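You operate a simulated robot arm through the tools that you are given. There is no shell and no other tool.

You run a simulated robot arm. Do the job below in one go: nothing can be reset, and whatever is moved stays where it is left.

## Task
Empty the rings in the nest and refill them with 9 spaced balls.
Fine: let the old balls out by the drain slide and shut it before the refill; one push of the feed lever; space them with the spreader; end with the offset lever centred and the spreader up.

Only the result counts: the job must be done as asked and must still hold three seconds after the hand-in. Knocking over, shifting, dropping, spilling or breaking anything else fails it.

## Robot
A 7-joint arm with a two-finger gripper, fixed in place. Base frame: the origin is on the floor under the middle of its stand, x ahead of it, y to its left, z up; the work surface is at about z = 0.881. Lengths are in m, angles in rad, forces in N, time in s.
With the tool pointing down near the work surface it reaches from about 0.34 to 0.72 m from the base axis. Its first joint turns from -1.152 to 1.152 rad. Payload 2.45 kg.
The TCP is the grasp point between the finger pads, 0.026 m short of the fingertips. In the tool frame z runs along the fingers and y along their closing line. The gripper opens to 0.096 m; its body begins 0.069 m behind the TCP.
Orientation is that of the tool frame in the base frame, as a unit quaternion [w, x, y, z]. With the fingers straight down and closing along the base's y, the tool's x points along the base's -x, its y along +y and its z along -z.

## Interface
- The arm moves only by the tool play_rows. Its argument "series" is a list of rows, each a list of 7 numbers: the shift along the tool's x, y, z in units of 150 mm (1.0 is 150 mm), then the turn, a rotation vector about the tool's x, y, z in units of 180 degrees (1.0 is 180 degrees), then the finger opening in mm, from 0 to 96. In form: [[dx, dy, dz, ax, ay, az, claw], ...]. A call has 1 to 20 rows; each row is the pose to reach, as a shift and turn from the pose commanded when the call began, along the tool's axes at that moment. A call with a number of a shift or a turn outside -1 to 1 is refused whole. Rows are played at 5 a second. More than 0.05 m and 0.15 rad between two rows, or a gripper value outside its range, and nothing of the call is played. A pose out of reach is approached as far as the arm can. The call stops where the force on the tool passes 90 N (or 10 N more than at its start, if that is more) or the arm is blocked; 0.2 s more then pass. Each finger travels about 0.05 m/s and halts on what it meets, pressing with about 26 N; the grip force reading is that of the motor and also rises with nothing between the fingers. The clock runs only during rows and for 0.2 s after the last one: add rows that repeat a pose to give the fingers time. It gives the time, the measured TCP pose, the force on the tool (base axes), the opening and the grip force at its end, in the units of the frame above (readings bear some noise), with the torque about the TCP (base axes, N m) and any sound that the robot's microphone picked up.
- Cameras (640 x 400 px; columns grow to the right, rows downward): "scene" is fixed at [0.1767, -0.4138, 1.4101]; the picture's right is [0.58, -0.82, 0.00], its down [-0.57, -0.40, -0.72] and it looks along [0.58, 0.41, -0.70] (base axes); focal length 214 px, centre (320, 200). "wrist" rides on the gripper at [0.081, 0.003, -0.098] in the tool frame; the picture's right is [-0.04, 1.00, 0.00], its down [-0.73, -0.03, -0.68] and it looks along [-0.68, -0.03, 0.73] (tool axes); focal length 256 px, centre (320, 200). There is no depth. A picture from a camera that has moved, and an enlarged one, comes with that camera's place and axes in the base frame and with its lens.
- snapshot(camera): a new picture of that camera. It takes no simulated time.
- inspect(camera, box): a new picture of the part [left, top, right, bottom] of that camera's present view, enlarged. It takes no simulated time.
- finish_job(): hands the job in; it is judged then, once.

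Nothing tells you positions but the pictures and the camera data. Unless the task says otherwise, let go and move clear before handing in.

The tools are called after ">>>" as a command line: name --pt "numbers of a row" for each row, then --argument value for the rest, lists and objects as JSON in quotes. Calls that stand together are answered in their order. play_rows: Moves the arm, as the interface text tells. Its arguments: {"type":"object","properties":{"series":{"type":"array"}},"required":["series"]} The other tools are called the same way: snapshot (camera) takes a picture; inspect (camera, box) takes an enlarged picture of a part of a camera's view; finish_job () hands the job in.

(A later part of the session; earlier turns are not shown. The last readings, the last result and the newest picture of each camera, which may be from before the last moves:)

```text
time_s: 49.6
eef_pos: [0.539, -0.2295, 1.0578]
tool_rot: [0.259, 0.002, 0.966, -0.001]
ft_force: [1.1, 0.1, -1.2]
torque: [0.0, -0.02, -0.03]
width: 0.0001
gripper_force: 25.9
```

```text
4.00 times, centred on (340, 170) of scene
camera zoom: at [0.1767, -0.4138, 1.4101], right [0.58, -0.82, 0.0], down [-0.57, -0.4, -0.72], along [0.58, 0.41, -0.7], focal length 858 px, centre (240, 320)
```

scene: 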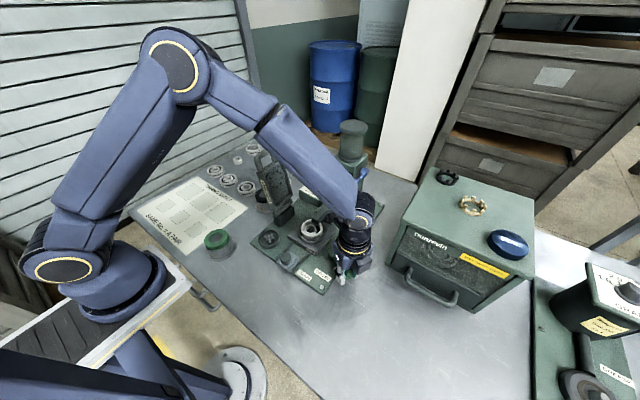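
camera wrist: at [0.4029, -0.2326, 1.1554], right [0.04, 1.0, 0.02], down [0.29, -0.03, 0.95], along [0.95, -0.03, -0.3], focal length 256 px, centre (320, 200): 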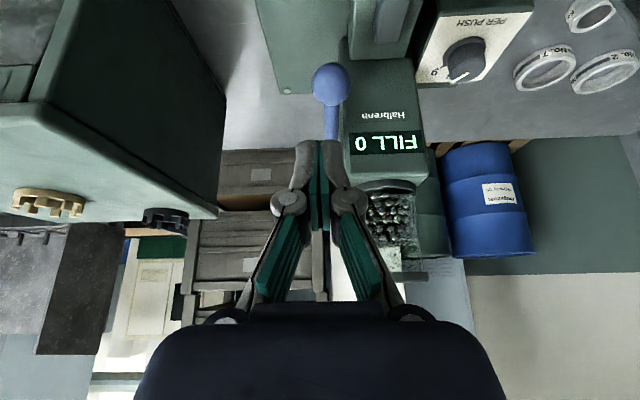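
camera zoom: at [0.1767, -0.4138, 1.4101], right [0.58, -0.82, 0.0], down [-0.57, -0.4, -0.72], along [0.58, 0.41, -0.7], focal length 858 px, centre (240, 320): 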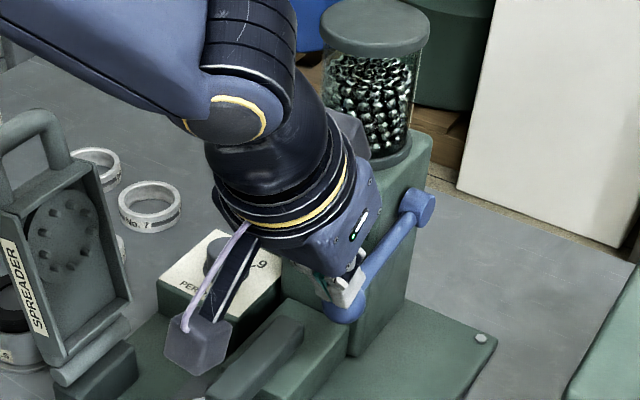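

The fingertips sit about 11 mm above the ball and in line with it. I'm starting the push along the lever's arc and pausing to check force and display.

>>> play_rows --pt "0.009 0.01 0.076 0 0 0 0" --pt "0.02 0.01 0.12 0 0 0 0" --pt "0.03 0.01 0.162 0 0 0 0" --pt "0.036 0.01 0.21 0 0 0 0" --pt "0.04 0.01 0.253 0 0 0 0"

>>> inspect --camera "wrist" --box '[220, 40, 460, 240]'

>>> inspect --camera "scene" --box '[280, 120, 400, 220]'

```text
time_s: 50.8
eef_pos: [0.5541, -0.2274, 1.0222]
tool_rot: [0.259, 0.002, 0.966, -0.001]
ft_force: [-2.4, 1.1, 1.8]
torque: [0.02, 0.05, -0.01]
width: 0.0001
gripper_force: 28.9
```

```text
2.00 times, centred on (340, 140) of wrist
camera zoom: at [0.4335, -0.2245, 1.067], right [0.04, 1.0, 0.02], down [0.3, -0.03, 0.95], along [0.95, -0.03, -0.3], focal length 512 px, centre (280, 320)
```

zoom: 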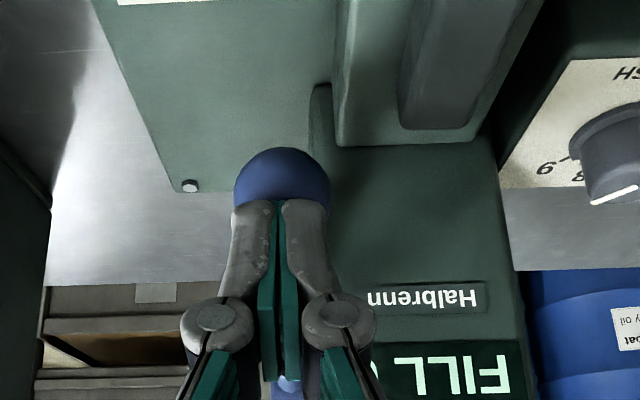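

```text
4.00 times, centred on (340, 170) of scene
camera zoom: at [0.1766, -0.4138, 1.4101], right [0.58, -0.82, 0.0], down [-0.57, -0.4, -0.72], along [0.58, 0.41, -0.7], focal length 858 px, centre (240, 320)
```

zoom: 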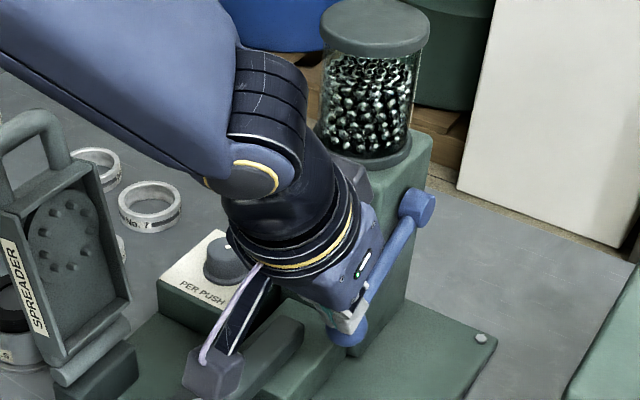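

The lever follows smoothly. I'm continuing the same stroke towards its stop.

>>> play_rows --pt "0.0 0 0.046 0 0 0 0" --pt "-0.003 0 0.093 0 0 0 0" --pt "-0.01 0 0.139 0 0 0 0" --pt "-0.019 0 0.184 0 0 0 0"

>>> inspect --camera "wrist" --box '[220, 40, 460, 240]'

>>> inspect --camera "scene" --box '[280, 120, 400, 250]'

```text
time_s: 51.7
eef_pos: [0.5616, -0.2288, 1.0095]
tool_rot: [0.26, 0.002, 0.966, -0.001]
ft_force: [-42.5, 12.7, 44.5]
torque: [0.24, 0.63, 0.17]
width: 0.0063
gripper_force: 28.3
stopped in row 4: the force on the tool passed its limit at 104 N (the readings are from after the stop); the commanded pose is now the measured one
```

```text
2.00 times, centred on (340, 140) of wrist
camera zoom: at [0.442, -0.2252, 1.0545], right [0.04, 1.0, 0.02], down [0.3, -0.03, 0.95], along [0.95, -0.03, -0.3], focal length 512 px, centre (280, 320)
```

zoom: 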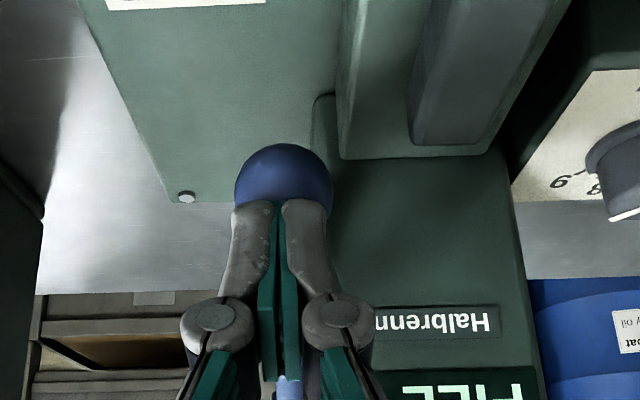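

```text
3.08 times, centred on (340, 185) of scene
camera zoom: at [0.1747, -0.4131, 1.4106], right [0.58, -0.82, 0.0], down [-0.57, -0.4, -0.72], along [0.59, 0.41, -0.7], focal length 660 px, centre (258, 246)
```

zoom: 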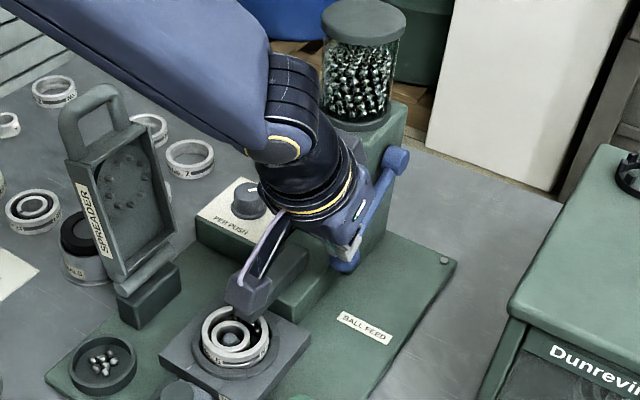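

The lever is at its stop. I'll back off along the finger axis and check the display and rings.

>>> play_rows --pt "0.0 0 -0.06 0 0 0 0" --pt "0.0 0 -0.2 0 0 0 0" --pt "0.0 0 -0.4 0 0 0 0" --pt "0.0 0 -0.6 0 0 0 0" --pt "0.0 0 -0.75 0 0 0 0" --pt "0.0 0 -0.75 0 0 0 0"

>>> snapshot --camera "wrist"

>>> inspect --camera "scene" --box '[260, 120, 400, 250]'

>>> inspect --camera "scene" --box '[300, 212, 348, 244]'

```text
time_s: 53.1
eef_pos: [0.5088, -0.2269, 1.1045]
tool_rot: [0.258, 0.003, 0.966, -0.001]
ft_force: [-0.6, -0.4, -0.9]
torque: [-0.03, -0.05, -0.02]
width: 0.0
gripper_force: 28.1
```

```text
taken
camera wrist: at [0.3883, -0.2246, 1.1494], right [0.04, 1.0, 0.02], down [0.3, -0.03, 0.95], along [0.95, -0.03, -0.3], focal length 256 px, centre (320, 200)
```

wrist: 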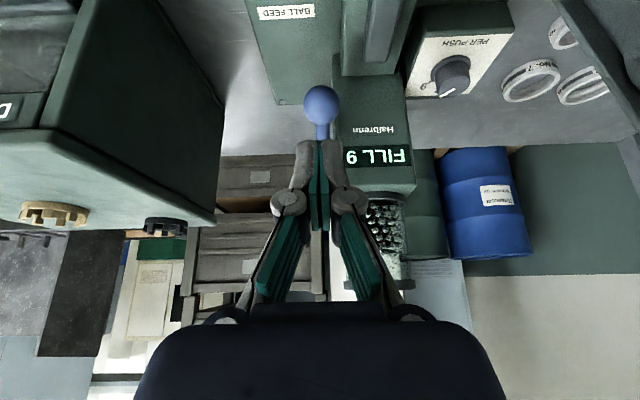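

```text
3.08 times, centred on (330, 185) of scene
camera zoom: at [0.1767, -0.4138, 1.4101], right [0.58, -0.82, 0.0], down [-0.57, -0.4, -0.72], along [0.58, 0.41, -0.7], focal length 660 px, centre (289, 246)
```

zoom: 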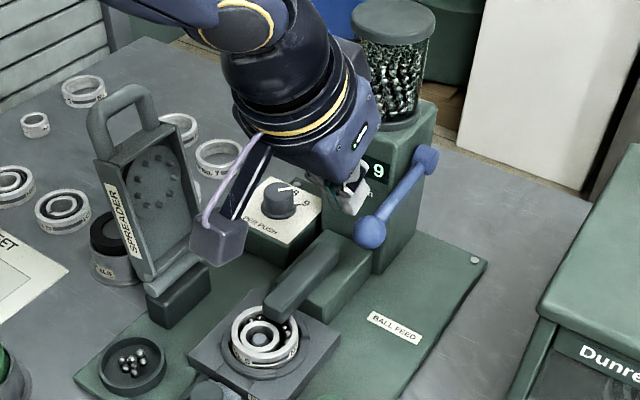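

```text
12.50 times, centred on (324, 228) of scene
camera zoom: at [0.1767, -0.4138, 1.4101], right [0.58, -0.82, 0.0], down [-0.57, -0.4, -0.72], along [0.58, 0.41, -0.7], focal length 2681 px, centre (270, -150)
```

zoom: 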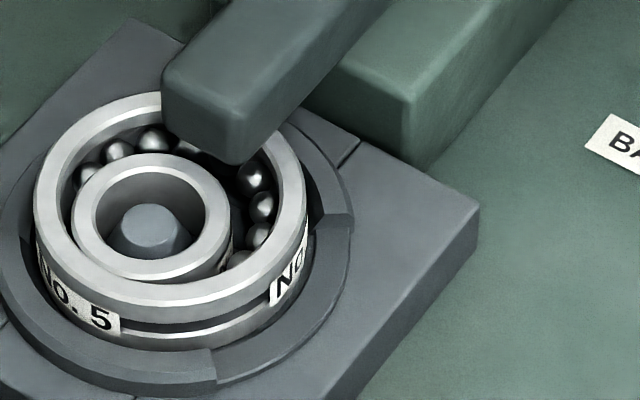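

FILL 9: nine balls are now in the rings and the feed lever has sprung back up. Next I return the offset lever to centre, first un-pitching and moving towards its knob.

>>> play_rows --pt "0.13 -0.08 -0.075 0 0.0417 0 10" --pt "0.26 -0.16 -0.15 0 0.0833 0 25" --pt "0.39 -0.25 -0.225 0 0.125 0 40" --pt "0.52 -0.333 -0.3 0 0.1667 0 56" --pt "0.52 -0.333 -0.3 0 0.1667 0 56"

>>> inspect --camera "scene" --box '[270, 200, 390, 290]'

>>> inspect --camera "scene" --box '[296, 170, 400, 250]'

```text
time_s: 54.3
eef_pos: [0.4172, -0.2777, 1.1039]
tool_rot: [-0.002, 0.003, 1.0, -0.001]
ft_force: [0.7, -0.7, -0.1]
torque: [-0.01, 0.01, -0.02]
width: 0.0559
gripper_force: 0.1
```

```text
4.44 times, centred on (330, 245) of scene
camera zoom: at [0.1767, -0.4138, 1.4101], right [0.58, -0.82, 0.0], down [-0.57, -0.4, -0.72], along [0.58, 0.41, -0.7], focal length 953 px, centre (276, 0)
```

zoom: 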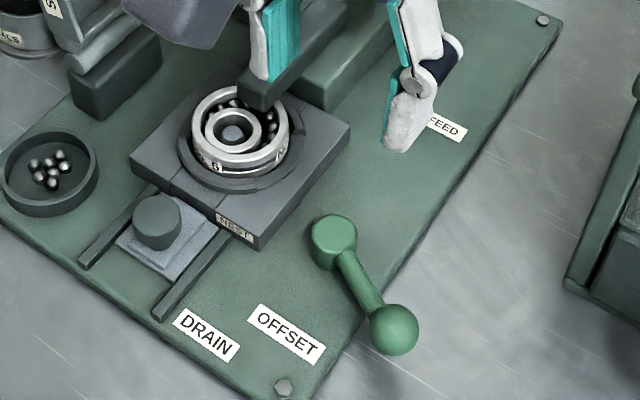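

```text
5.00 times, centred on (348, 210) of scene
camera zoom: at [0.1767, -0.4138, 1.4101], right [0.58, -0.82, 0.0], down [-0.57, -0.4, -0.72], along [0.58, 0.41, -0.7], focal length 1072 px, centre (180, 150)
```

zoom: 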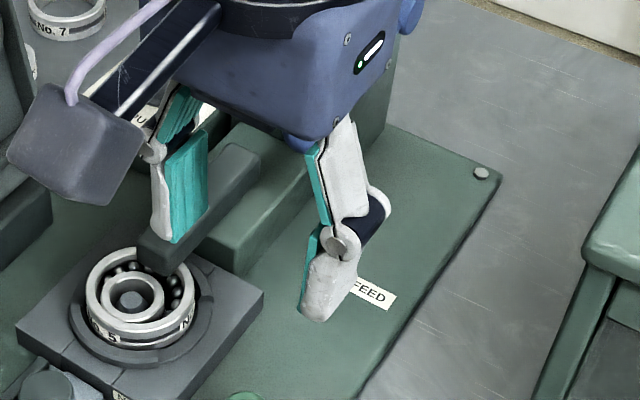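

>>> play_rows --pt "0.002 -0.02 0 0 0 0.0445 56" --pt "0.004 -0.04 0 0 0 0.089 56" --pt "0.006 -0.06 0 0 0 0.1335 56" --pt "0.008 -0.08 0 0 0 0.178 56" --pt "0.01 -0.1 0 0 0 0.2225 56" --pt "0.01 -0.125 0 0 0 0.267 56" --pt "0.01 -0.15 0 0 0 0.3115 56" --pt "0.01 -0.175 0 0 0 0.356 56" --pt "0.01 -0.2 0 0 0 0.4005 56" --pt "0.01 -0.225 0 0 0 0.445 56" --pt "0.015 -0.25 0.05 0 0 0.4895 56" --pt "0.02 -0.275 0.1 0 0 0.534 56" --pt "0.02 -0.3 0.2 0 0 0.5785 56" --pt "0.02 -0.313 0.3 0 0 0.623 56" --pt "0.02 -0.313 0.427 0 0 0.665 56" --pt "0.02 -0.313 0.427 0 0 0.665 56"

>>> snapshot --camera "wrist"

```text
time_s: 57.7
eef_pos: [0.4155, -0.3257, 1.0399]
tool_rot: [0.0, 0.867, 0.499, -0.001]
ft_force: [-0.9, -0.1, 0.3]
torque: [0.0, 0.01, -0.03]
width: 0.0559
gripper_force: 0.1
```

```text
taken
camera wrist: at [0.4588, -0.2559, 1.1392], right [0.84, -0.54, 0.0], down [-0.39, -0.62, 0.68], along [-0.37, -0.57, -0.73], focal length 256 px, centre (320, 200)
```

wrist: 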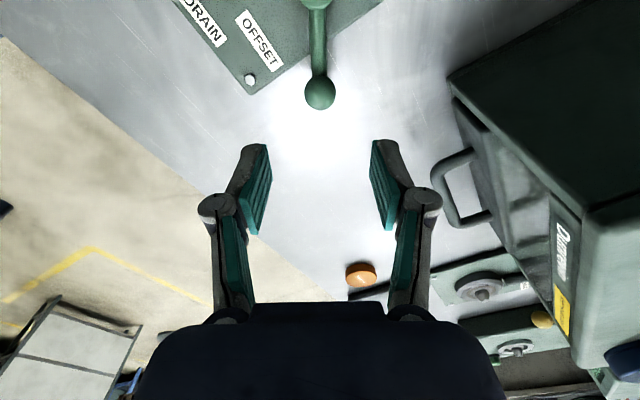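

>>> play_rows --pt "0.005 -0.014 0.2 0 0 0 56" --pt "0.005 -0.014 0.4 0 0 0 56" --pt "0.005 -0.014 0.6 0 0 0 56" --pt "0.005 -0.014 0.76 0 0 0 56" --pt "0.005 -0.014 0.76 0 0 0 40" --pt "0.005 -0.014 0.76 0 0 0 24" --pt "0.005 -0.014 0.76 0 0 0 18" --pt "0.005 -0.014 0.76 0 0 0 18"

>>> inspect --camera "wrist" --box '[200, 0, 440, 200]'

```text
time_s: 59.5
eef_pos: [0.4143, -0.3243, 0.9267]
tool_rot: [0.003, 0.866, 0.5, -0.001]
ft_force: [13.3, -9.9, -7.4]
torque: [-0.24, -0.03, -0.15]
width: 0.0265
gripper_force: 42.5
```

```text
2.00 times, centred on (320, 100) of wrist
camera zoom: at [0.4578, -0.2556, 1.0254], right [0.85, -0.53, 0.0], down [-0.39, -0.62, 0.68], along [-0.36, -0.58, -0.73], focal length 512 px, centre (320, 400)
```

zoom: 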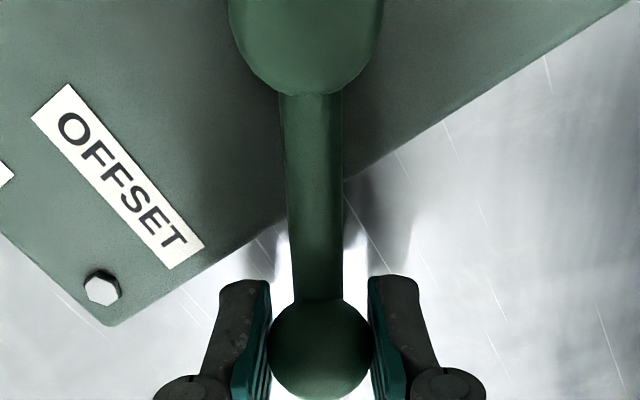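

Gripped. I'm swinging the lever back counter-clockwise in small steps.

>>> play_rows --pt "0.0025 0.0474 0 0 0 -0.0333 18" --pt "0.0099 0.0942 0 0 0 -0.0667 18" --pt "0.0222 0.14 0 0 0 -0.1 18" --pt "0.0392 0.1843 0 0 0 -0.1333 18" --pt "0.0607 0.2265 0 0 0 -0.1667 18" --pt "0.0607 0.2265 0 0 0 -0.1667 18"

>>> inspect --camera "scene" --box '[280, 200, 400, 290]'

>>> inspect --camera "scene" --box '[300, 212, 348, 244]'

```text
time_s: 60.9
eef_pos: [0.4463, -0.335, 0.9269]
tool_rot: [0.002, 0.707, 0.707, -0.002]
ft_force: [-1.2, -22.2, 3.9]
torque: [-0.2, 0.03, 0.02]
width: 0.0262
gripper_force: 45.1
```

```text
4.44 times, centred on (340, 245) of scene
camera zoom: at [0.1766, -0.4143, 1.4099], right [0.58, -0.82, 0.0], down [-0.57, -0.4, -0.72], along [0.58, 0.41, -0.7], focal length 953 px, centre (231, 0)
```

zoom: 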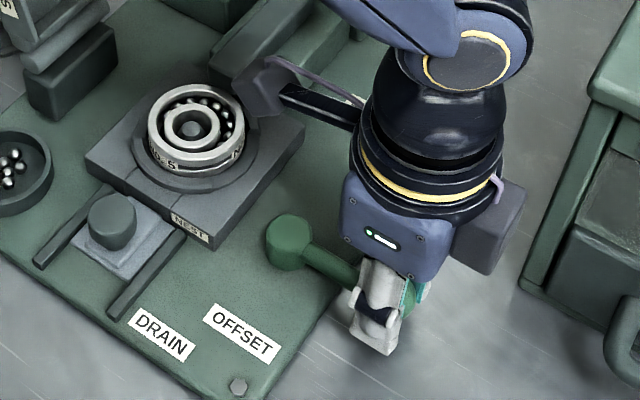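

```text
12.50 times, centred on (324, 228) of scene
camera zoom: at [0.1766, -0.4143, 1.4099], right [0.58, -0.82, 0.0], down [-0.57, -0.4, -0.72], along [0.58, 0.41, -0.7], focal length 2681 px, centre (270, -150)
```

zoom: 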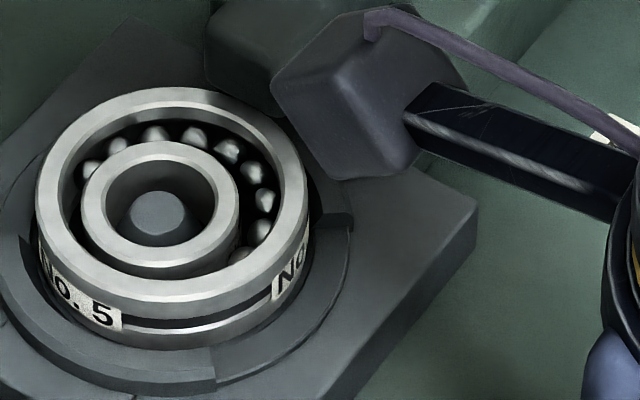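

Nine balls are visible in the gap. I'm continuing the swing with a slight radial correction.

>>> play_rows --pt "-0.0045 0.0474 0 0 0 -0.0333 18" --pt "0.003 0.0942 0 0 0 -0.0667 18" --pt "0.015 0.14 0 0 0 -0.1 18" --pt "0.034 0.1843 0 0 0 -0.1333 18" --pt "0.057 0.2265 0 0 0 -0.1667 18" --pt "0.057 0.2265 0 0 0 -0.1667 18"

>>> inspect --camera "scene" --box '[280, 200, 400, 290]'

>>> inspect --camera "scene" --box '[300, 212, 348, 244]'

```text
time_s: 62.3
eef_pos: [0.4829, -0.3246, 0.9266]
tool_rot: [0.004, 0.499, 0.866, -0.001]
ft_force: [12.5, -24.3, 0.4]
torque: [-0.37, -0.22, 0.05]
width: 0.0266
gripper_force: 44.9
```

```text
4.44 times, centred on (340, 245) of scene
camera zoom: at [0.177, -0.4144, 1.4098], right [0.58, -0.82, 0.0], down [-0.57, -0.4, -0.72], along [0.58, 0.41, -0.7], focal length 953 px, centre (231, 0)
```

zoom: 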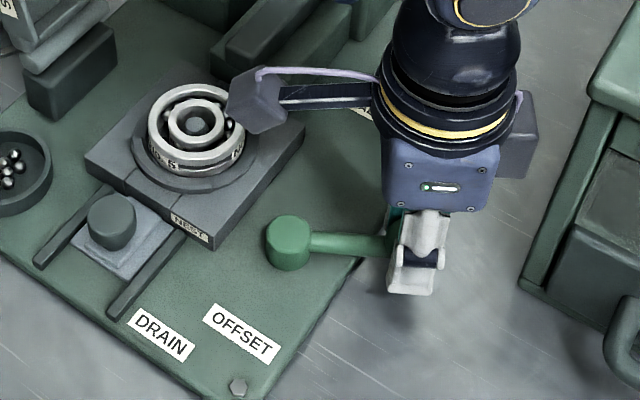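

```text
12.50 times, centred on (324, 228) of scene
camera zoom: at [0.177, -0.4144, 1.4098], right [0.58, -0.82, 0.0], down [-0.57, -0.4, -0.72], along [0.58, 0.41, -0.7], focal length 2681 px, centre (270, -150)
```

zoom: 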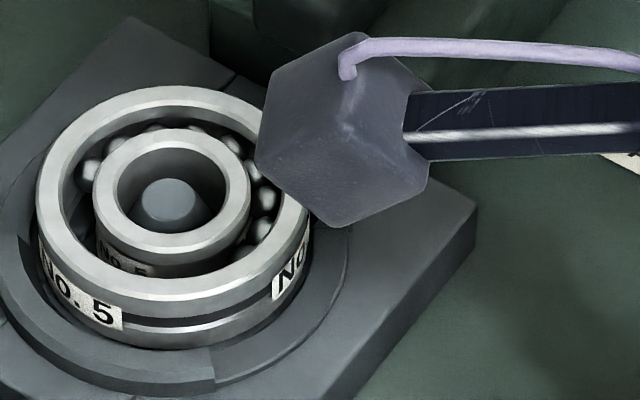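

>>> play_rows --pt "-0.012 0.01 0 0 0 -0.006 18" --pt "-0.012 0.02 0 0 0 -0.012 18" --pt "-0.012 0.03 0 0 0 -0.018 18" --pt "-0.012 0.03 0 0 0 -0.018 18"

>>> inspect --camera "scene" --box '[300, 212, 348, 244]'

```text
time_s: 63.3
eef_pos: [0.486, -0.3232, 0.9264]
tool_rot: [-0.001, 0.475, 0.88, -0.002]
ft_force: [2.9, -14.9, 11.0]
torque: [-0.34, -0.17, -0.11]
width: 0.0263
gripper_force: 45.2
```

```text
12.50 times, centred on (324, 228) of scene
camera zoom: at [0.1766, -0.4141, 1.41], right [0.58, -0.82, 0.0], down [-0.57, -0.4, -0.72], along [0.58, 0.41, -0.7], focal length 2681 px, centre (270, -150)
```

zoom: 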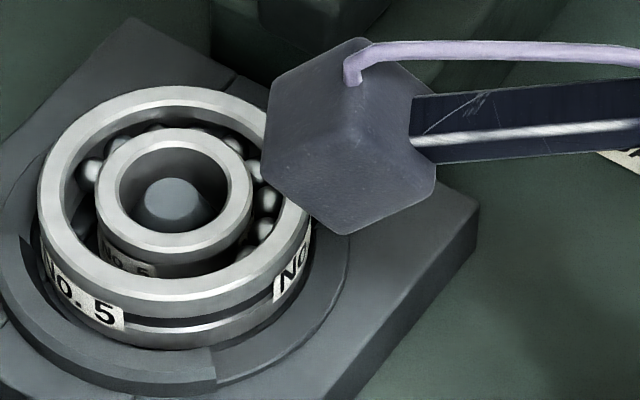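

>>> play_rows --pt "-0.006 0.01 0 0 0 -0.006 18" --pt "-0.006 0.02 0 0 0 -0.012 18" --pt "-0.006 0.03 0 0 0 -0.018 18" --pt "-0.006 0.03 0 0 0 -0.018 18"

>>> inspect --camera "scene" --box '[300, 212, 348, 244]'

```text
time_s: 64.3
eef_pos: [0.4859, -0.3228, 0.9258]
tool_rot: [-0.003, 0.451, 0.893, -0.003]
ft_force: [-23.0, -12.8, 19.7]
torque: [0.23, 0.43, -0.11]
width: 0.0265
gripper_force: 44.7
```

```text
12.50 times, centred on (324, 228) of scene
camera zoom: at [0.1757, -0.414, 1.4102], right [0.58, -0.82, 0.0], down [-0.57, -0.4, -0.72], along [0.58, 0.41, -0.7], focal length 2681 px, centre (270, -150)
```

zoom: 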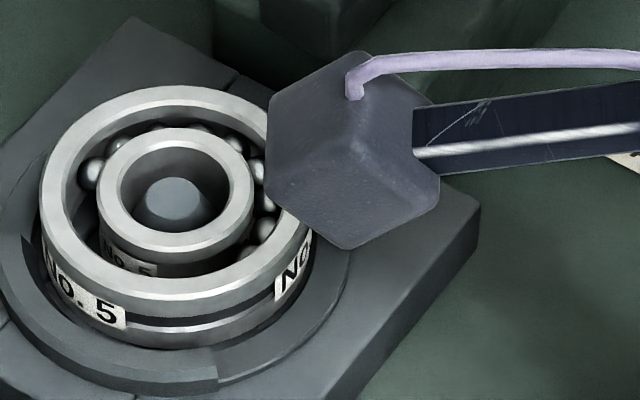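

That's the centred stop. I'm opening the fingers without pulling back, rising clear, and checking the rings.

>>> play_rows --pt "0 0 0 0 0 0 36" --pt "0 0 0 0 0 0 56" --pt "0 0 0 0 0 0 56" --pt "0 0 -0.2 0 0 0 56" --pt "0 0 -0.5 0 0 0 56" --pt "0 0 -0.8 0 0 0 56" --pt "0 0 -0.99 0 0 0 56" --pt "0 0 -0.99 0 0 0 56"

>>> inspect --camera "scene" --box '[300, 212, 348, 244]'

>>> inspect --camera "scene" --box '[250, 100, 410, 290]'

>>> inspect --camera "scene" --box '[254, 140, 314, 230]'

```text
time_s: 66.1
eef_pos: [0.489, -0.3212, 1.075]
tool_rot: [0.0, 0.451, 0.893, -0.001]
ft_force: [0.1, -0.1, 0.3]
torque: [0.01, -0.04, -0.01]
width: 0.0559
gripper_force: 0.1
```

```text
12.50 times, centred on (324, 228) of scene
camera zoom: at [0.1767, -0.4138, 1.4101], right [0.58, -0.82, 0.0], down [-0.57, -0.4, -0.72], along [0.58, 0.41, -0.7], focal length 2681 px, centre (270, -150)
```

zoom: 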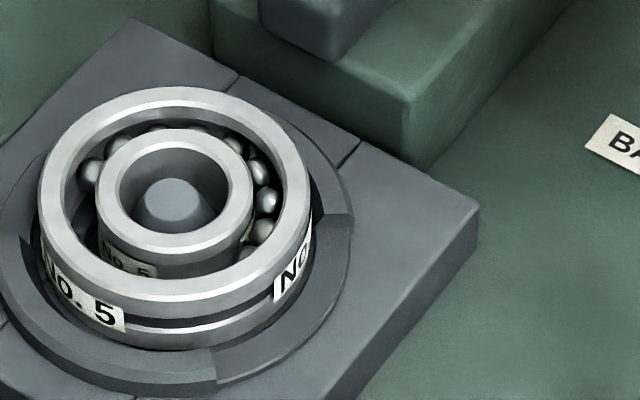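

```text
2.11 times, centred on (330, 195) of scene
camera zoom: at [0.1767, -0.4138, 1.4101], right [0.58, -0.82, 0.0], down [-0.57, -0.4, -0.72], along [0.58, 0.41, -0.7], focal length 452 px, centre (299, 210)
```

zoom: 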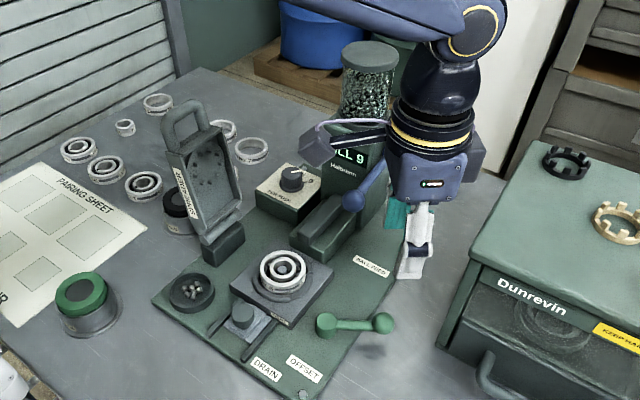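

```text
4.44 times, centred on (284, 185) of scene
camera zoom: at [0.1767, -0.4138, 1.4101], right [0.58, -0.82, 0.0], down [-0.57, -0.4, -0.72], along [0.58, 0.41, -0.7], focal length 953 px, centre (480, 267)
```

zoom: 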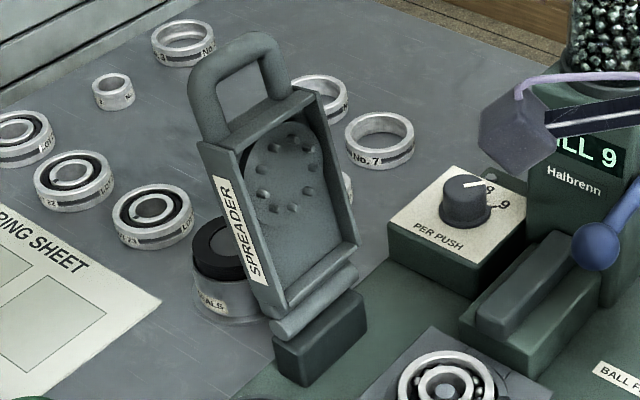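

The chute has retracted and the inner ring is centred with nine balls bunched on one side. Next is the spreader; I'm moving round to get a side view of its hinge and handle.

>>> play_rows --pt "0.139 -0.028 -0.133 0 0 -0.0426 56" --pt "0.278 -0.055 -0.133 0 0 -0.0851 56" --pt "0.417 -0.083 -0.133 0 0 -0.1277 56" --pt "0.556 -0.11 -0.133 0 0 -0.1703 56" --pt "0.695 -0.139 -0.133 0 0 -0.2129 56" --pt "0.834 -0.166 -0.133 0 0 -0.2554 56" --pt "0.972 -0.194 -0.133 0 0 -0.298 56" --pt "0.972 -0.194 -0.133 0 0 -0.298 56"

>>> snapshot --camera "wrist"

>>> inspect --camera "wrist" --box '[270, 100, 400, 220]'

```text
time_s: 67.9
eef_pos: [0.3797, -0.2205, 1.095]
tool_rot: [-0.001, -0.002, 1.0, 0.0]
ft_force: [-0.4, -0.1, -0.1]
torque: [0.0, 0.01, 0.01]
width: 0.0562
gripper_force: 0.0
```

```text
taken
camera wrist: at [0.2985, -0.2184, 1.1942], right [0.04, 1.0, 0.0], down [0.73, -0.03, 0.68], along [0.68, -0.03, -0.74], focal length 256 px, centre (320, 200)
```

wrist: 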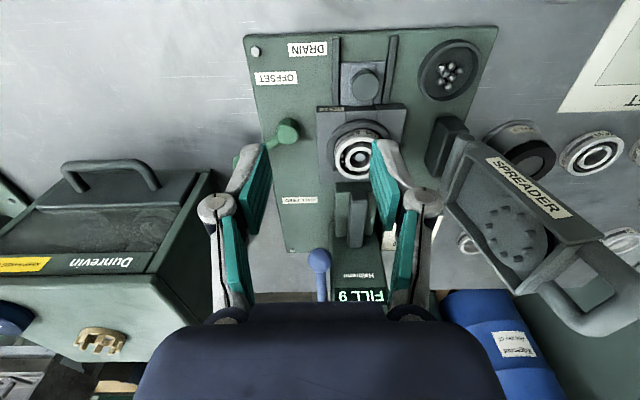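

```text
3.33 times, centred on (335, 160) of wrist
camera zoom: at [0.2985, -0.2184, 1.1942], right [0.04, 1.0, 0.0], down [0.73, -0.03, 0.68], along [0.68, -0.03, -0.74], focal length 853 px, centre (270, 333)
```

zoom: 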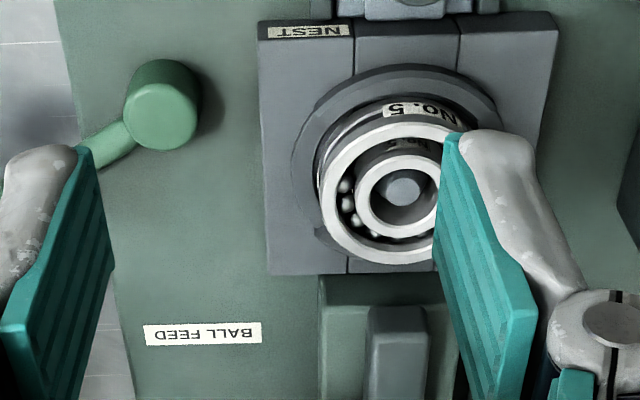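

>>> play_rows --pt "0.02 0 0.05 0 -0.0417 0 40" --pt "0.04 0 0.1 0 -0.0833 0 30" --pt "0.06 0 0.15 0 -0.125 0 20" --pt "0.08 0 0.2 0 -0.1667 0 20" --pt "0.08 0 0.2 0 -0.1667 0 20"

>>> snapshot --camera "wrist"

>>> inspect --camera "wrist" --box '[380, 60, 640, 300]'

```text
time_s: 69.1
eef_pos: [0.3668, -0.2204, 1.0649]
tool_rot: [0.258, 0.0, 0.966, -0.001]
ft_force: [0.2, -0.5, -0.3]
torque: [0.0, 0.02, 0.01]
width: 0.02
gripper_force: 0.1
```

```text
taken
camera wrist: at [0.2479, -0.2181, 1.1096], right [0.03, 1.0, 0.02], down [0.3, -0.03, 0.95], along [0.95, -0.03, -0.3], focal length 256 px, centre (320, 200)
```

wrist: 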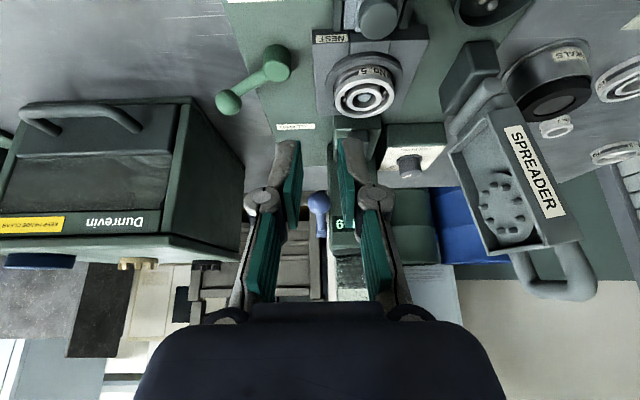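

```text
1.67 times, centred on (510, 180) of wrist
camera zoom: at [0.2479, -0.2181, 1.1096], right [0.03, 1.0, 0.02], down [0.3, -0.03, 0.95], along [0.95, -0.03, -0.3], focal length 427 px, centre (3, 233)
```

zoom: 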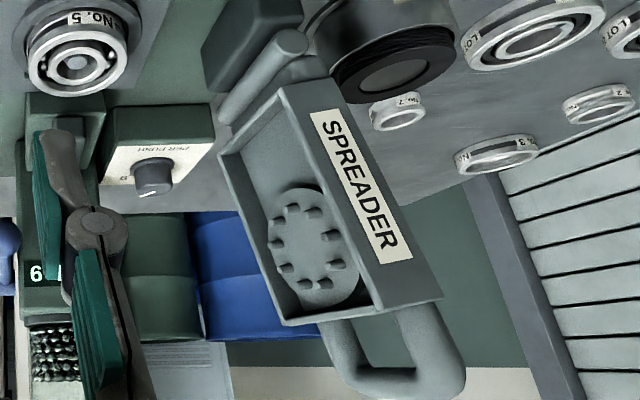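

>>> inspect --camera "wrist" --box '[480, 210, 620, 310]'

>>> inspect --camera "scene" --box '[248, 140, 298, 175]'

>>> inspect --camera "scene" --box '[255, 180, 305, 225]'

>>> inspect --camera "wrist" --box '[430, 30, 550, 130]'

```text
4.00 times, centred on (550, 260) of wrist
camera zoom: at [0.2479, -0.2181, 1.1096], right [0.03, 1.0, 0.02], down [0.3, -0.03, 0.95], along [0.95, -0.03, -0.3], focal length 1024 px, centre (-600, -40)
```

zoom: 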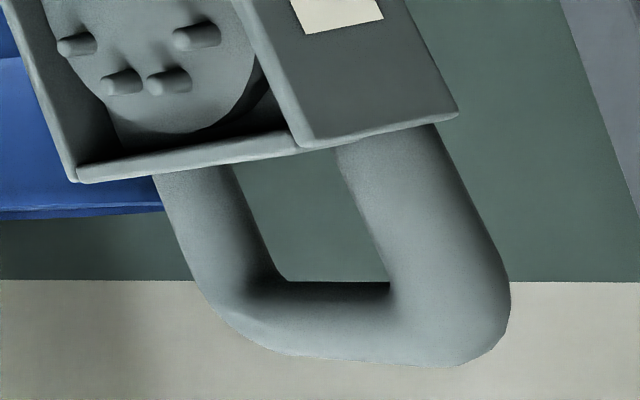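

```text
11.43 times, centred on (273, 158) of scene
camera zoom: at [0.1767, -0.4138, 1.4101], right [0.58, -0.82, 0.0], down [-0.57, -0.4, -0.72], along [0.58, 0.41, -0.7], focal length 2451 px, centre (857, 686)
```

zoom: 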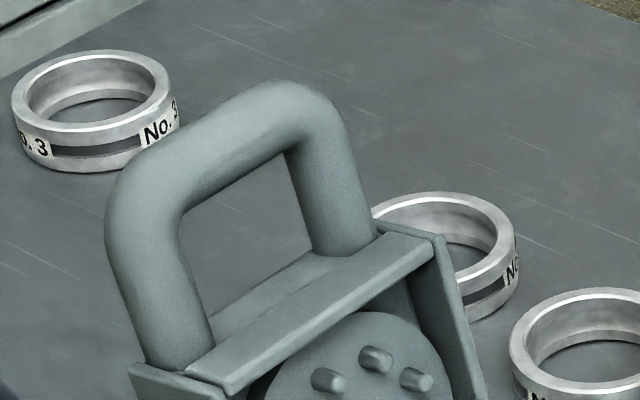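

```text
8.89 times, centred on (280, 202) of scene
camera zoom: at [0.1767, -0.4138, 1.4101], right [0.58, -0.82, 0.0], down [-0.57, -0.4, -0.72], along [0.58, 0.41, -0.7], focal length 1906 px, centre (676, 178)
```

zoom: 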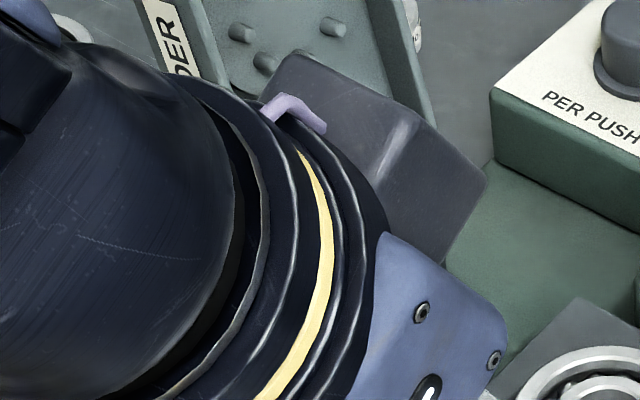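

```text
4.00 times, centred on (490, 80) of wrist
camera zoom: at [0.2479, -0.2181, 1.1096], right [0.03, 1.0, 0.02], down [0.3, -0.03, 0.95], along [0.95, -0.03, -0.3], focal length 1024 px, centre (-360, 680)
```

zoom: 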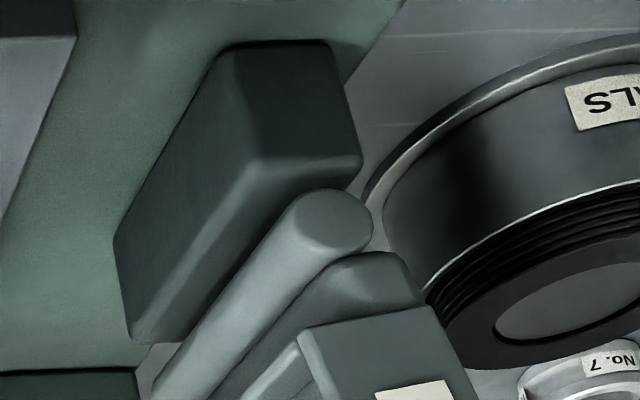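

From the side view the hinge axis is near (y=-0.073, z=0.955) and the handle bar near (0.473, -0.037, 1.120), a swing radius of about 0.169 m. I'll pinch the U-handle from outside with the fingers closing along x, so it can pivot between the pads; first I un-pitch and rise.

>>> play_rows --pt "-0.1 0.06 -0.1 0 0.0417 0 40" --pt "-0.2 0.13 -0.2 0 0.0833 0 60" --pt "-0.3 0.2 -0.3 0 0.125 0 80" --pt "-0.4 0.27 -0.4 0 0.1667 0 90" --pt "-0.507 0.333 -0.477 0 0.1667 0 90" --pt "-0.507 0.333 -0.477 0 0.1667 0 90"

```text
time_s: 70.5
eef_pos: [0.3975, -0.1707, 1.1648]
tool_rot: [0.0, -0.001, 1.0, 0.0]
ft_force: [-0.5, 0.4, 0.7]
torque: [-0.01, 0.0, 0.03]
width: 0.0899
gripper_force: 0.1
```

>>> play_rows --pt "0 0 -0.2 0 0 0.0417 90" --pt "0 0 -0.4 0 0 0.0833 90" --pt "0 0 -0.567 0 0 0.125 90" --pt "-0.05 0.1 -0.567 0 0 0.1667 90" --pt "-0.1 0.2 -0.567 0 0 0.2083 90" --pt "-0.16 0.3 -0.567 0 0 0.25 90" --pt "-0.22 0.4 -0.567 0 0 0.2917 90" --pt "-0.28 0.5 -0.567 0 0 0.3333 90" --pt "-0.34 0.6 -0.567 0 0 0.375 90" --pt "-0.4 0.7 -0.567 0 0 0.4167 90" --pt "-0.45 0.8 -0.567 0 0 0.4583 90" --pt "-0.503 0.891 -0.567 0 0 0.5 90" --pt "-0.503 0.891 -0.567 0 0 0.5 90"

>>> snapshot --camera "wrist"

>>> inspect --camera "scene" --box '[220, 80, 380, 240]'

```text
time_s: 73.3
eef_pos: [0.4734, -0.0361, 1.2481]
tool_rot: [-0.001, 0.706, 0.708, -0.001]
ft_force: [0.1, -0.2, 0.4]
torque: [0.0, -0.01, 0.02]
width: 0.09
gripper_force: 0.0
```

```text
taken
camera wrist: at [0.4768, 0.0438, 1.3476], right [1.0, -0.04, 0.0], down [-0.03, -0.73, 0.68], along [-0.03, -0.68, -0.73], focal length 256 px, centre (320, 200)
```

wrist: 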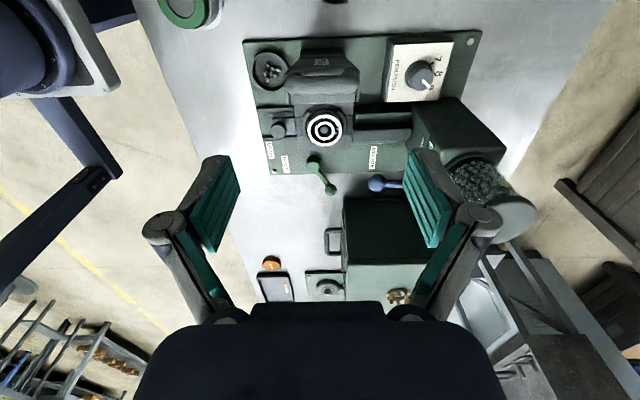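

```text
2.50 times, centred on (300, 160) of scene
camera zoom: at [0.1767, -0.4138, 1.4101], right [0.58, -0.82, 0.0], down [-0.57, -0.4, -0.72], along [0.58, 0.41, -0.7], focal length 536 px, centre (370, 300)
```

zoom: 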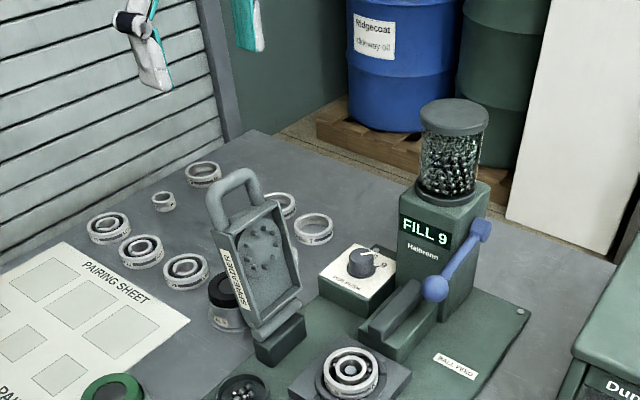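

>>> inspect --camera "wrist" --box '[250, 30, 410, 150]'

```text
3.33 times, centred on (330, 90) of wrist
camera zoom: at [0.4768, 0.0438, 1.3476], right [1.0, -0.04, 0.0], down [-0.03, -0.73, 0.68], along [-0.03, -0.68, -0.73], focal length 853 px, centre (287, 567)
```

zoom: 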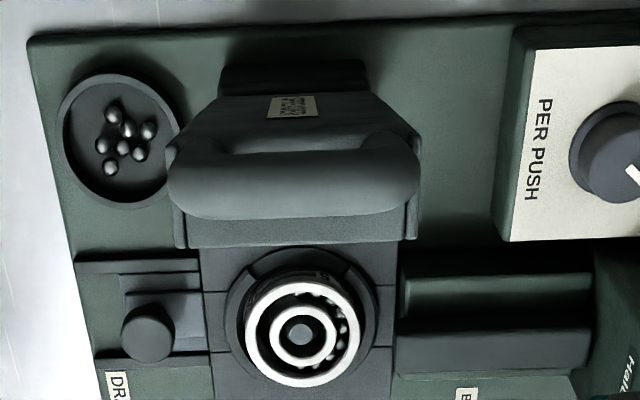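

The handle bar checks out at (0.4745, -0.035) and is about 65 mm wide. I'm lowering the open fingers outside its legs and pinching.

>>> play_rows --pt "0 0.007 0.2 0 0 0 90" --pt "0 0.007 0.4 0 0 0 90" --pt "0 0.007 0.6 0 0 0 90" --pt "0 0.007 0.75 0 0 0 90" --pt "0 0.007 0.814 0 0 0 90" --pt "0 0.007 0.814 0 0 0 75" --pt "0 0.007 0.814 0 0 0 60" --pt "0 0.007 0.814 0 0 0 55" --pt "0 0.007 0.814 0 0 0 55"

>>> snapshot --camera "wrist"

>>> inspect --camera "scene" --box '[220, 110, 340, 220]'

```text
time_s: 75.3
eef_pos: [0.4761, -0.0381, 1.127]
tool_rot: [0.0, 0.706, 0.708, 0.0]
ft_force: [6.6, 0.2, -1.2]
torque: [0.08, -0.5, -0.02]
width: 0.0656
gripper_force: 44.8
```

```text
taken
camera wrist: at [0.4785, 0.0437, 1.2259], right [1.0, -0.04, 0.0], down [-0.03, -0.73, 0.68], along [-0.03, -0.68, -0.73], focal length 256 px, centre (320, 200)
```

wrist: 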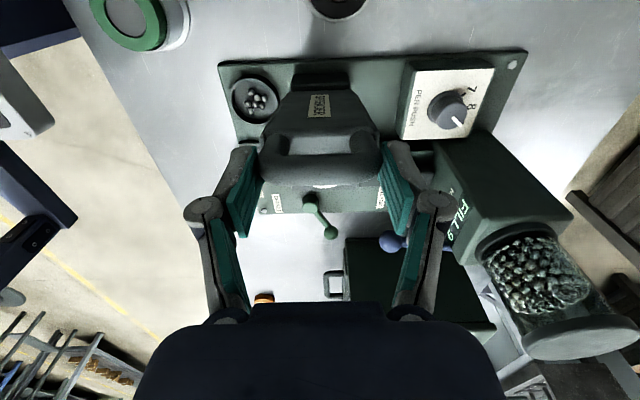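

```text
3.64 times, centred on (280, 165) of scene
camera zoom: at [0.1769, -0.4138, 1.41], right [0.58, -0.82, 0.0], down [-0.57, -0.4, -0.72], along [0.58, 0.41, -0.7], focal length 780 px, centre (466, 327)
```

zoom: 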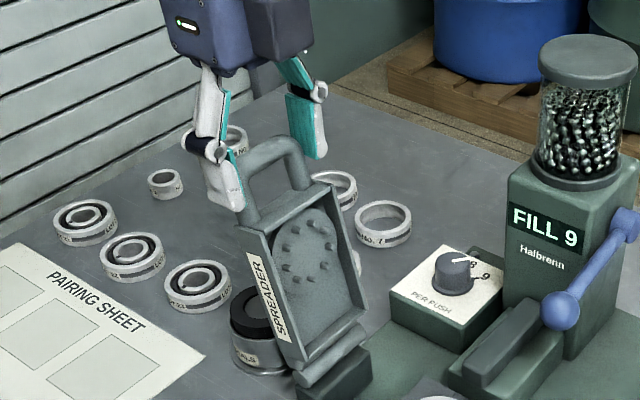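

The handle is pinched. I'm starting the swing over the top in small steps along the arc about the hinge.

>>> play_rows --pt "-0.045 0 -0.008 0 0 0 55" --pt "-0.091 0 -0.015 0 0 0 55" --pt "-0.142 0 -0.02 0 0 0 55" --pt "-0.193 0 -0.023 0 0 0 55" --pt "-0.244 0 -0.0235 0 0 0 55" --pt "-0.295 0 -0.022 0 0 0 55" --pt "-0.295 0 -0.022 0 0 0 55"

>>> inspect --camera "scene" --box '[220, 110, 340, 240]'

>>> snapshot --camera "wrist"

```text
time_s: 76.9
eef_pos: [0.476, -0.0819, 1.1306]
tool_rot: [0.0, 0.707, 0.707, -0.001]
ft_force: [16.7, 7.8, 7.1]
torque: [1.43, -0.22, -0.01]
width: 0.0658
gripper_force: 44.6
```

```text
3.08 times, centred on (280, 175) of scene
camera zoom: at [0.1771, -0.4136, 1.4101], right [0.58, -0.82, 0.0], down [-0.57, -0.4, -0.71], along [0.58, 0.41, -0.7], focal length 660 px, centre (443, 277)
```

zoom: 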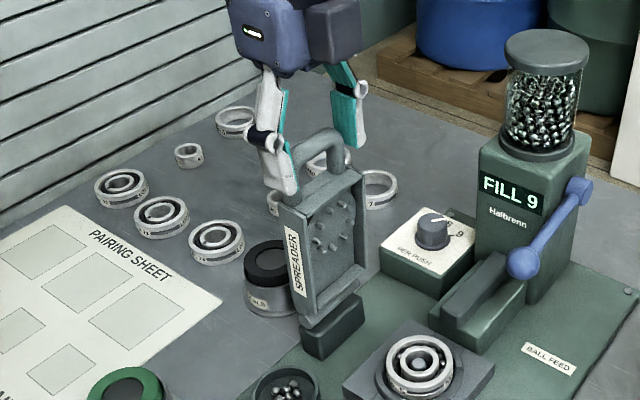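

```text
taken
camera wrist: at [0.4785, -0.0005, 1.2297], right [1.0, -0.04, 0.0], down [-0.03, -0.73, 0.68], along [-0.03, -0.68, -0.73], focal length 256 px, centre (320, 200)
```

wrist: 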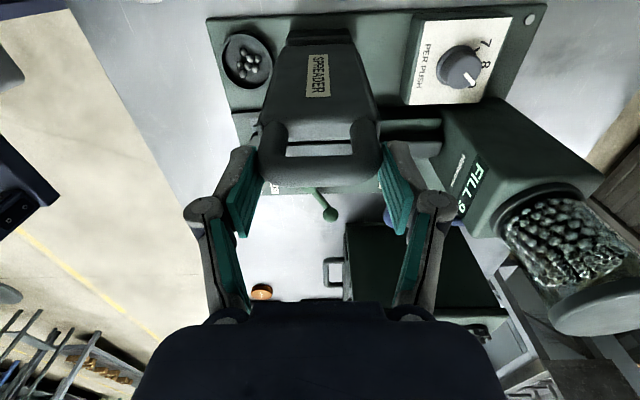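

It's past vertical and following well, so I'll continue in steps.

>>> play_rows --pt "-0.05 0 0.004 0 0 0 55" --pt "-0.101 0 0.01 0 0 0 55" --pt "-0.152 0 0.018 0 0 0 55" --pt "-0.202 0 0.029 0 0 0 55" --pt "-0.251 0 0.042 0 0 0 55" --pt "-0.3 0 0.056 0 0 0 55" --pt "-0.348 0 0.073 0 0 0 55" --pt "-0.396 0 0.092 0 0 0 55" --pt "-0.442 0 0.113 0 0 0 55" --pt "-0.488 0 0.135 0 0 0 55" --pt "-0.488 0 0.135 0 0 0 55"

>>> inspect --camera "scene" --box '[240, 110, 380, 250]'

>>> snapshot --camera "wrist"

```text
time_s: 79.3
eef_pos: [0.4738, -0.1541, 1.1093]
tool_rot: [-0.001, 0.707, 0.708, 0.001]
ft_force: [19.4, 4.4, 6.1]
torque: [1.34, -0.35, -0.19]
width: 0.066
gripper_force: 44.9
```

```text
2.86 times, centred on (310, 180) of scene
camera zoom: at [0.1772, -0.4137, 1.41], right [0.58, -0.82, 0.0], down [-0.57, -0.4, -0.71], along [0.58, 0.41, -0.7], focal length 613 px, centre (349, 257)
```

zoom: 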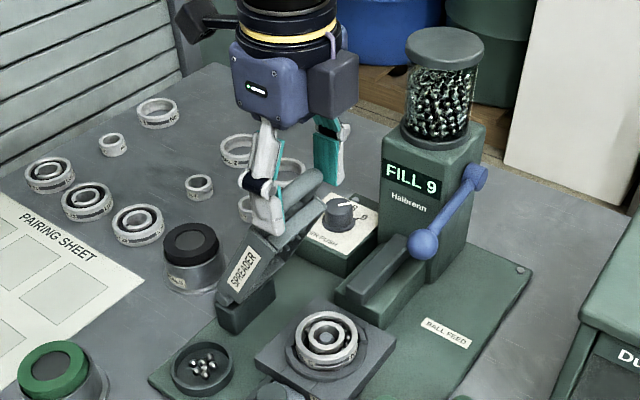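

```text
taken
camera wrist: at [0.4787, -0.0733, 1.209], right [1.0, -0.04, 0.0], down [-0.03, -0.73, 0.68], along [-0.03, -0.68, -0.73], focal length 256 px, centre (320, 200)
```

wrist: 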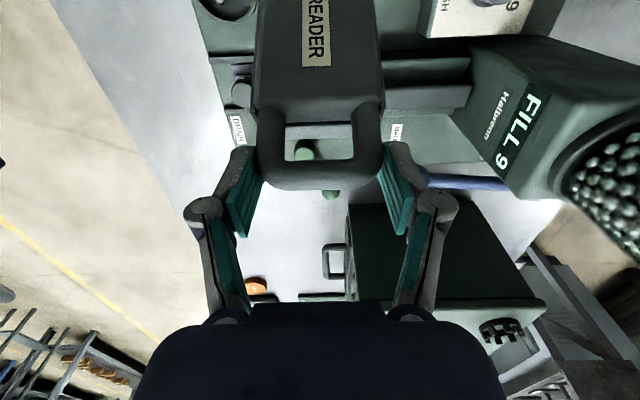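

>>> play_rows --pt "-0.044 0.004 0.025 0 0 0 55" --pt "-0.088 0.006 0.052 0 0 0 55" --pt "-0.13 0.006 0.081 0 0 0 55" --pt "-0.171 0.006 0.111 0 0 0 55" --pt "-0.21 0.006 0.143 0 0 0 55" --pt "-0.249 0.006 0.177 0 0 0 55" --pt "-0.285 0.006 0.213 0 0 0 55" --pt "-0.32 0.006 0.251 0 0 0 55" --pt "-0.353 0.006 0.289 0 0 0 55" --pt "-0.385 0.006 0.329 0 0 0 55" --pt "-0.385 0.006 0.329 0 0 0 55"

>>> inspect --camera "scene" --box '[240, 130, 380, 270]'

>>> snapshot --camera "wrist"

```text
time_s: 81.7
eef_pos: [0.476, -0.2126, 1.0612]
tool_rot: [0.0, 0.706, 0.708, 0.0]
ft_force: [9.3, 1.7, 7.4]
torque: [1.36, 0.0, -0.04]
width: 0.0659
gripper_force: 44.6
```

```text
2.86 times, centred on (310, 200) of scene
camera zoom: at [0.1768, -0.4138, 1.4101], right [0.58, -0.82, 0.0], down [-0.57, -0.4, -0.72], along [0.58, 0.41, -0.7], focal length 613 px, centre (349, 200)
```

zoom: 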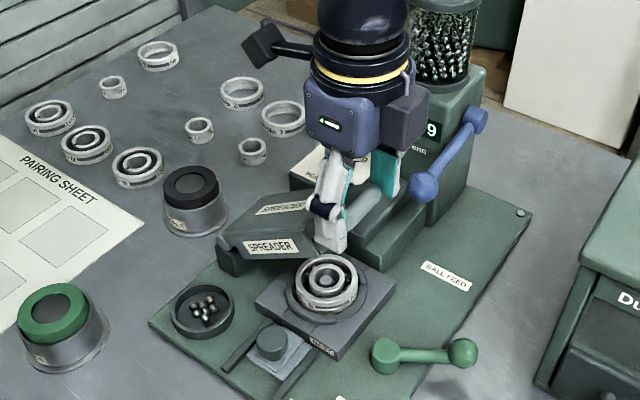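

```text
taken
camera wrist: at [0.4787, -0.1318, 1.1599], right [1.0, -0.04, 0.0], down [-0.03, -0.73, 0.68], along [-0.03, -0.68, -0.73], focal length 256 px, centre (320, 200)
```

wrist: 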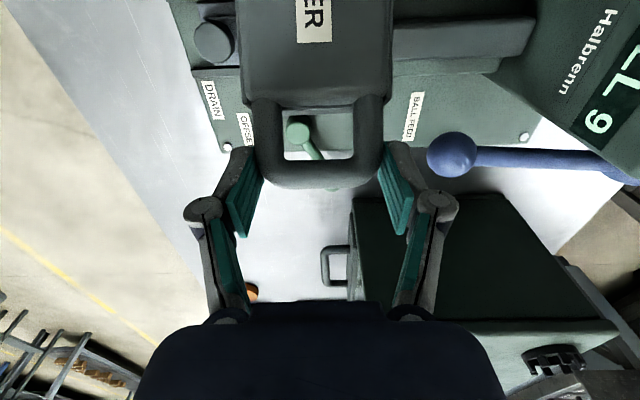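

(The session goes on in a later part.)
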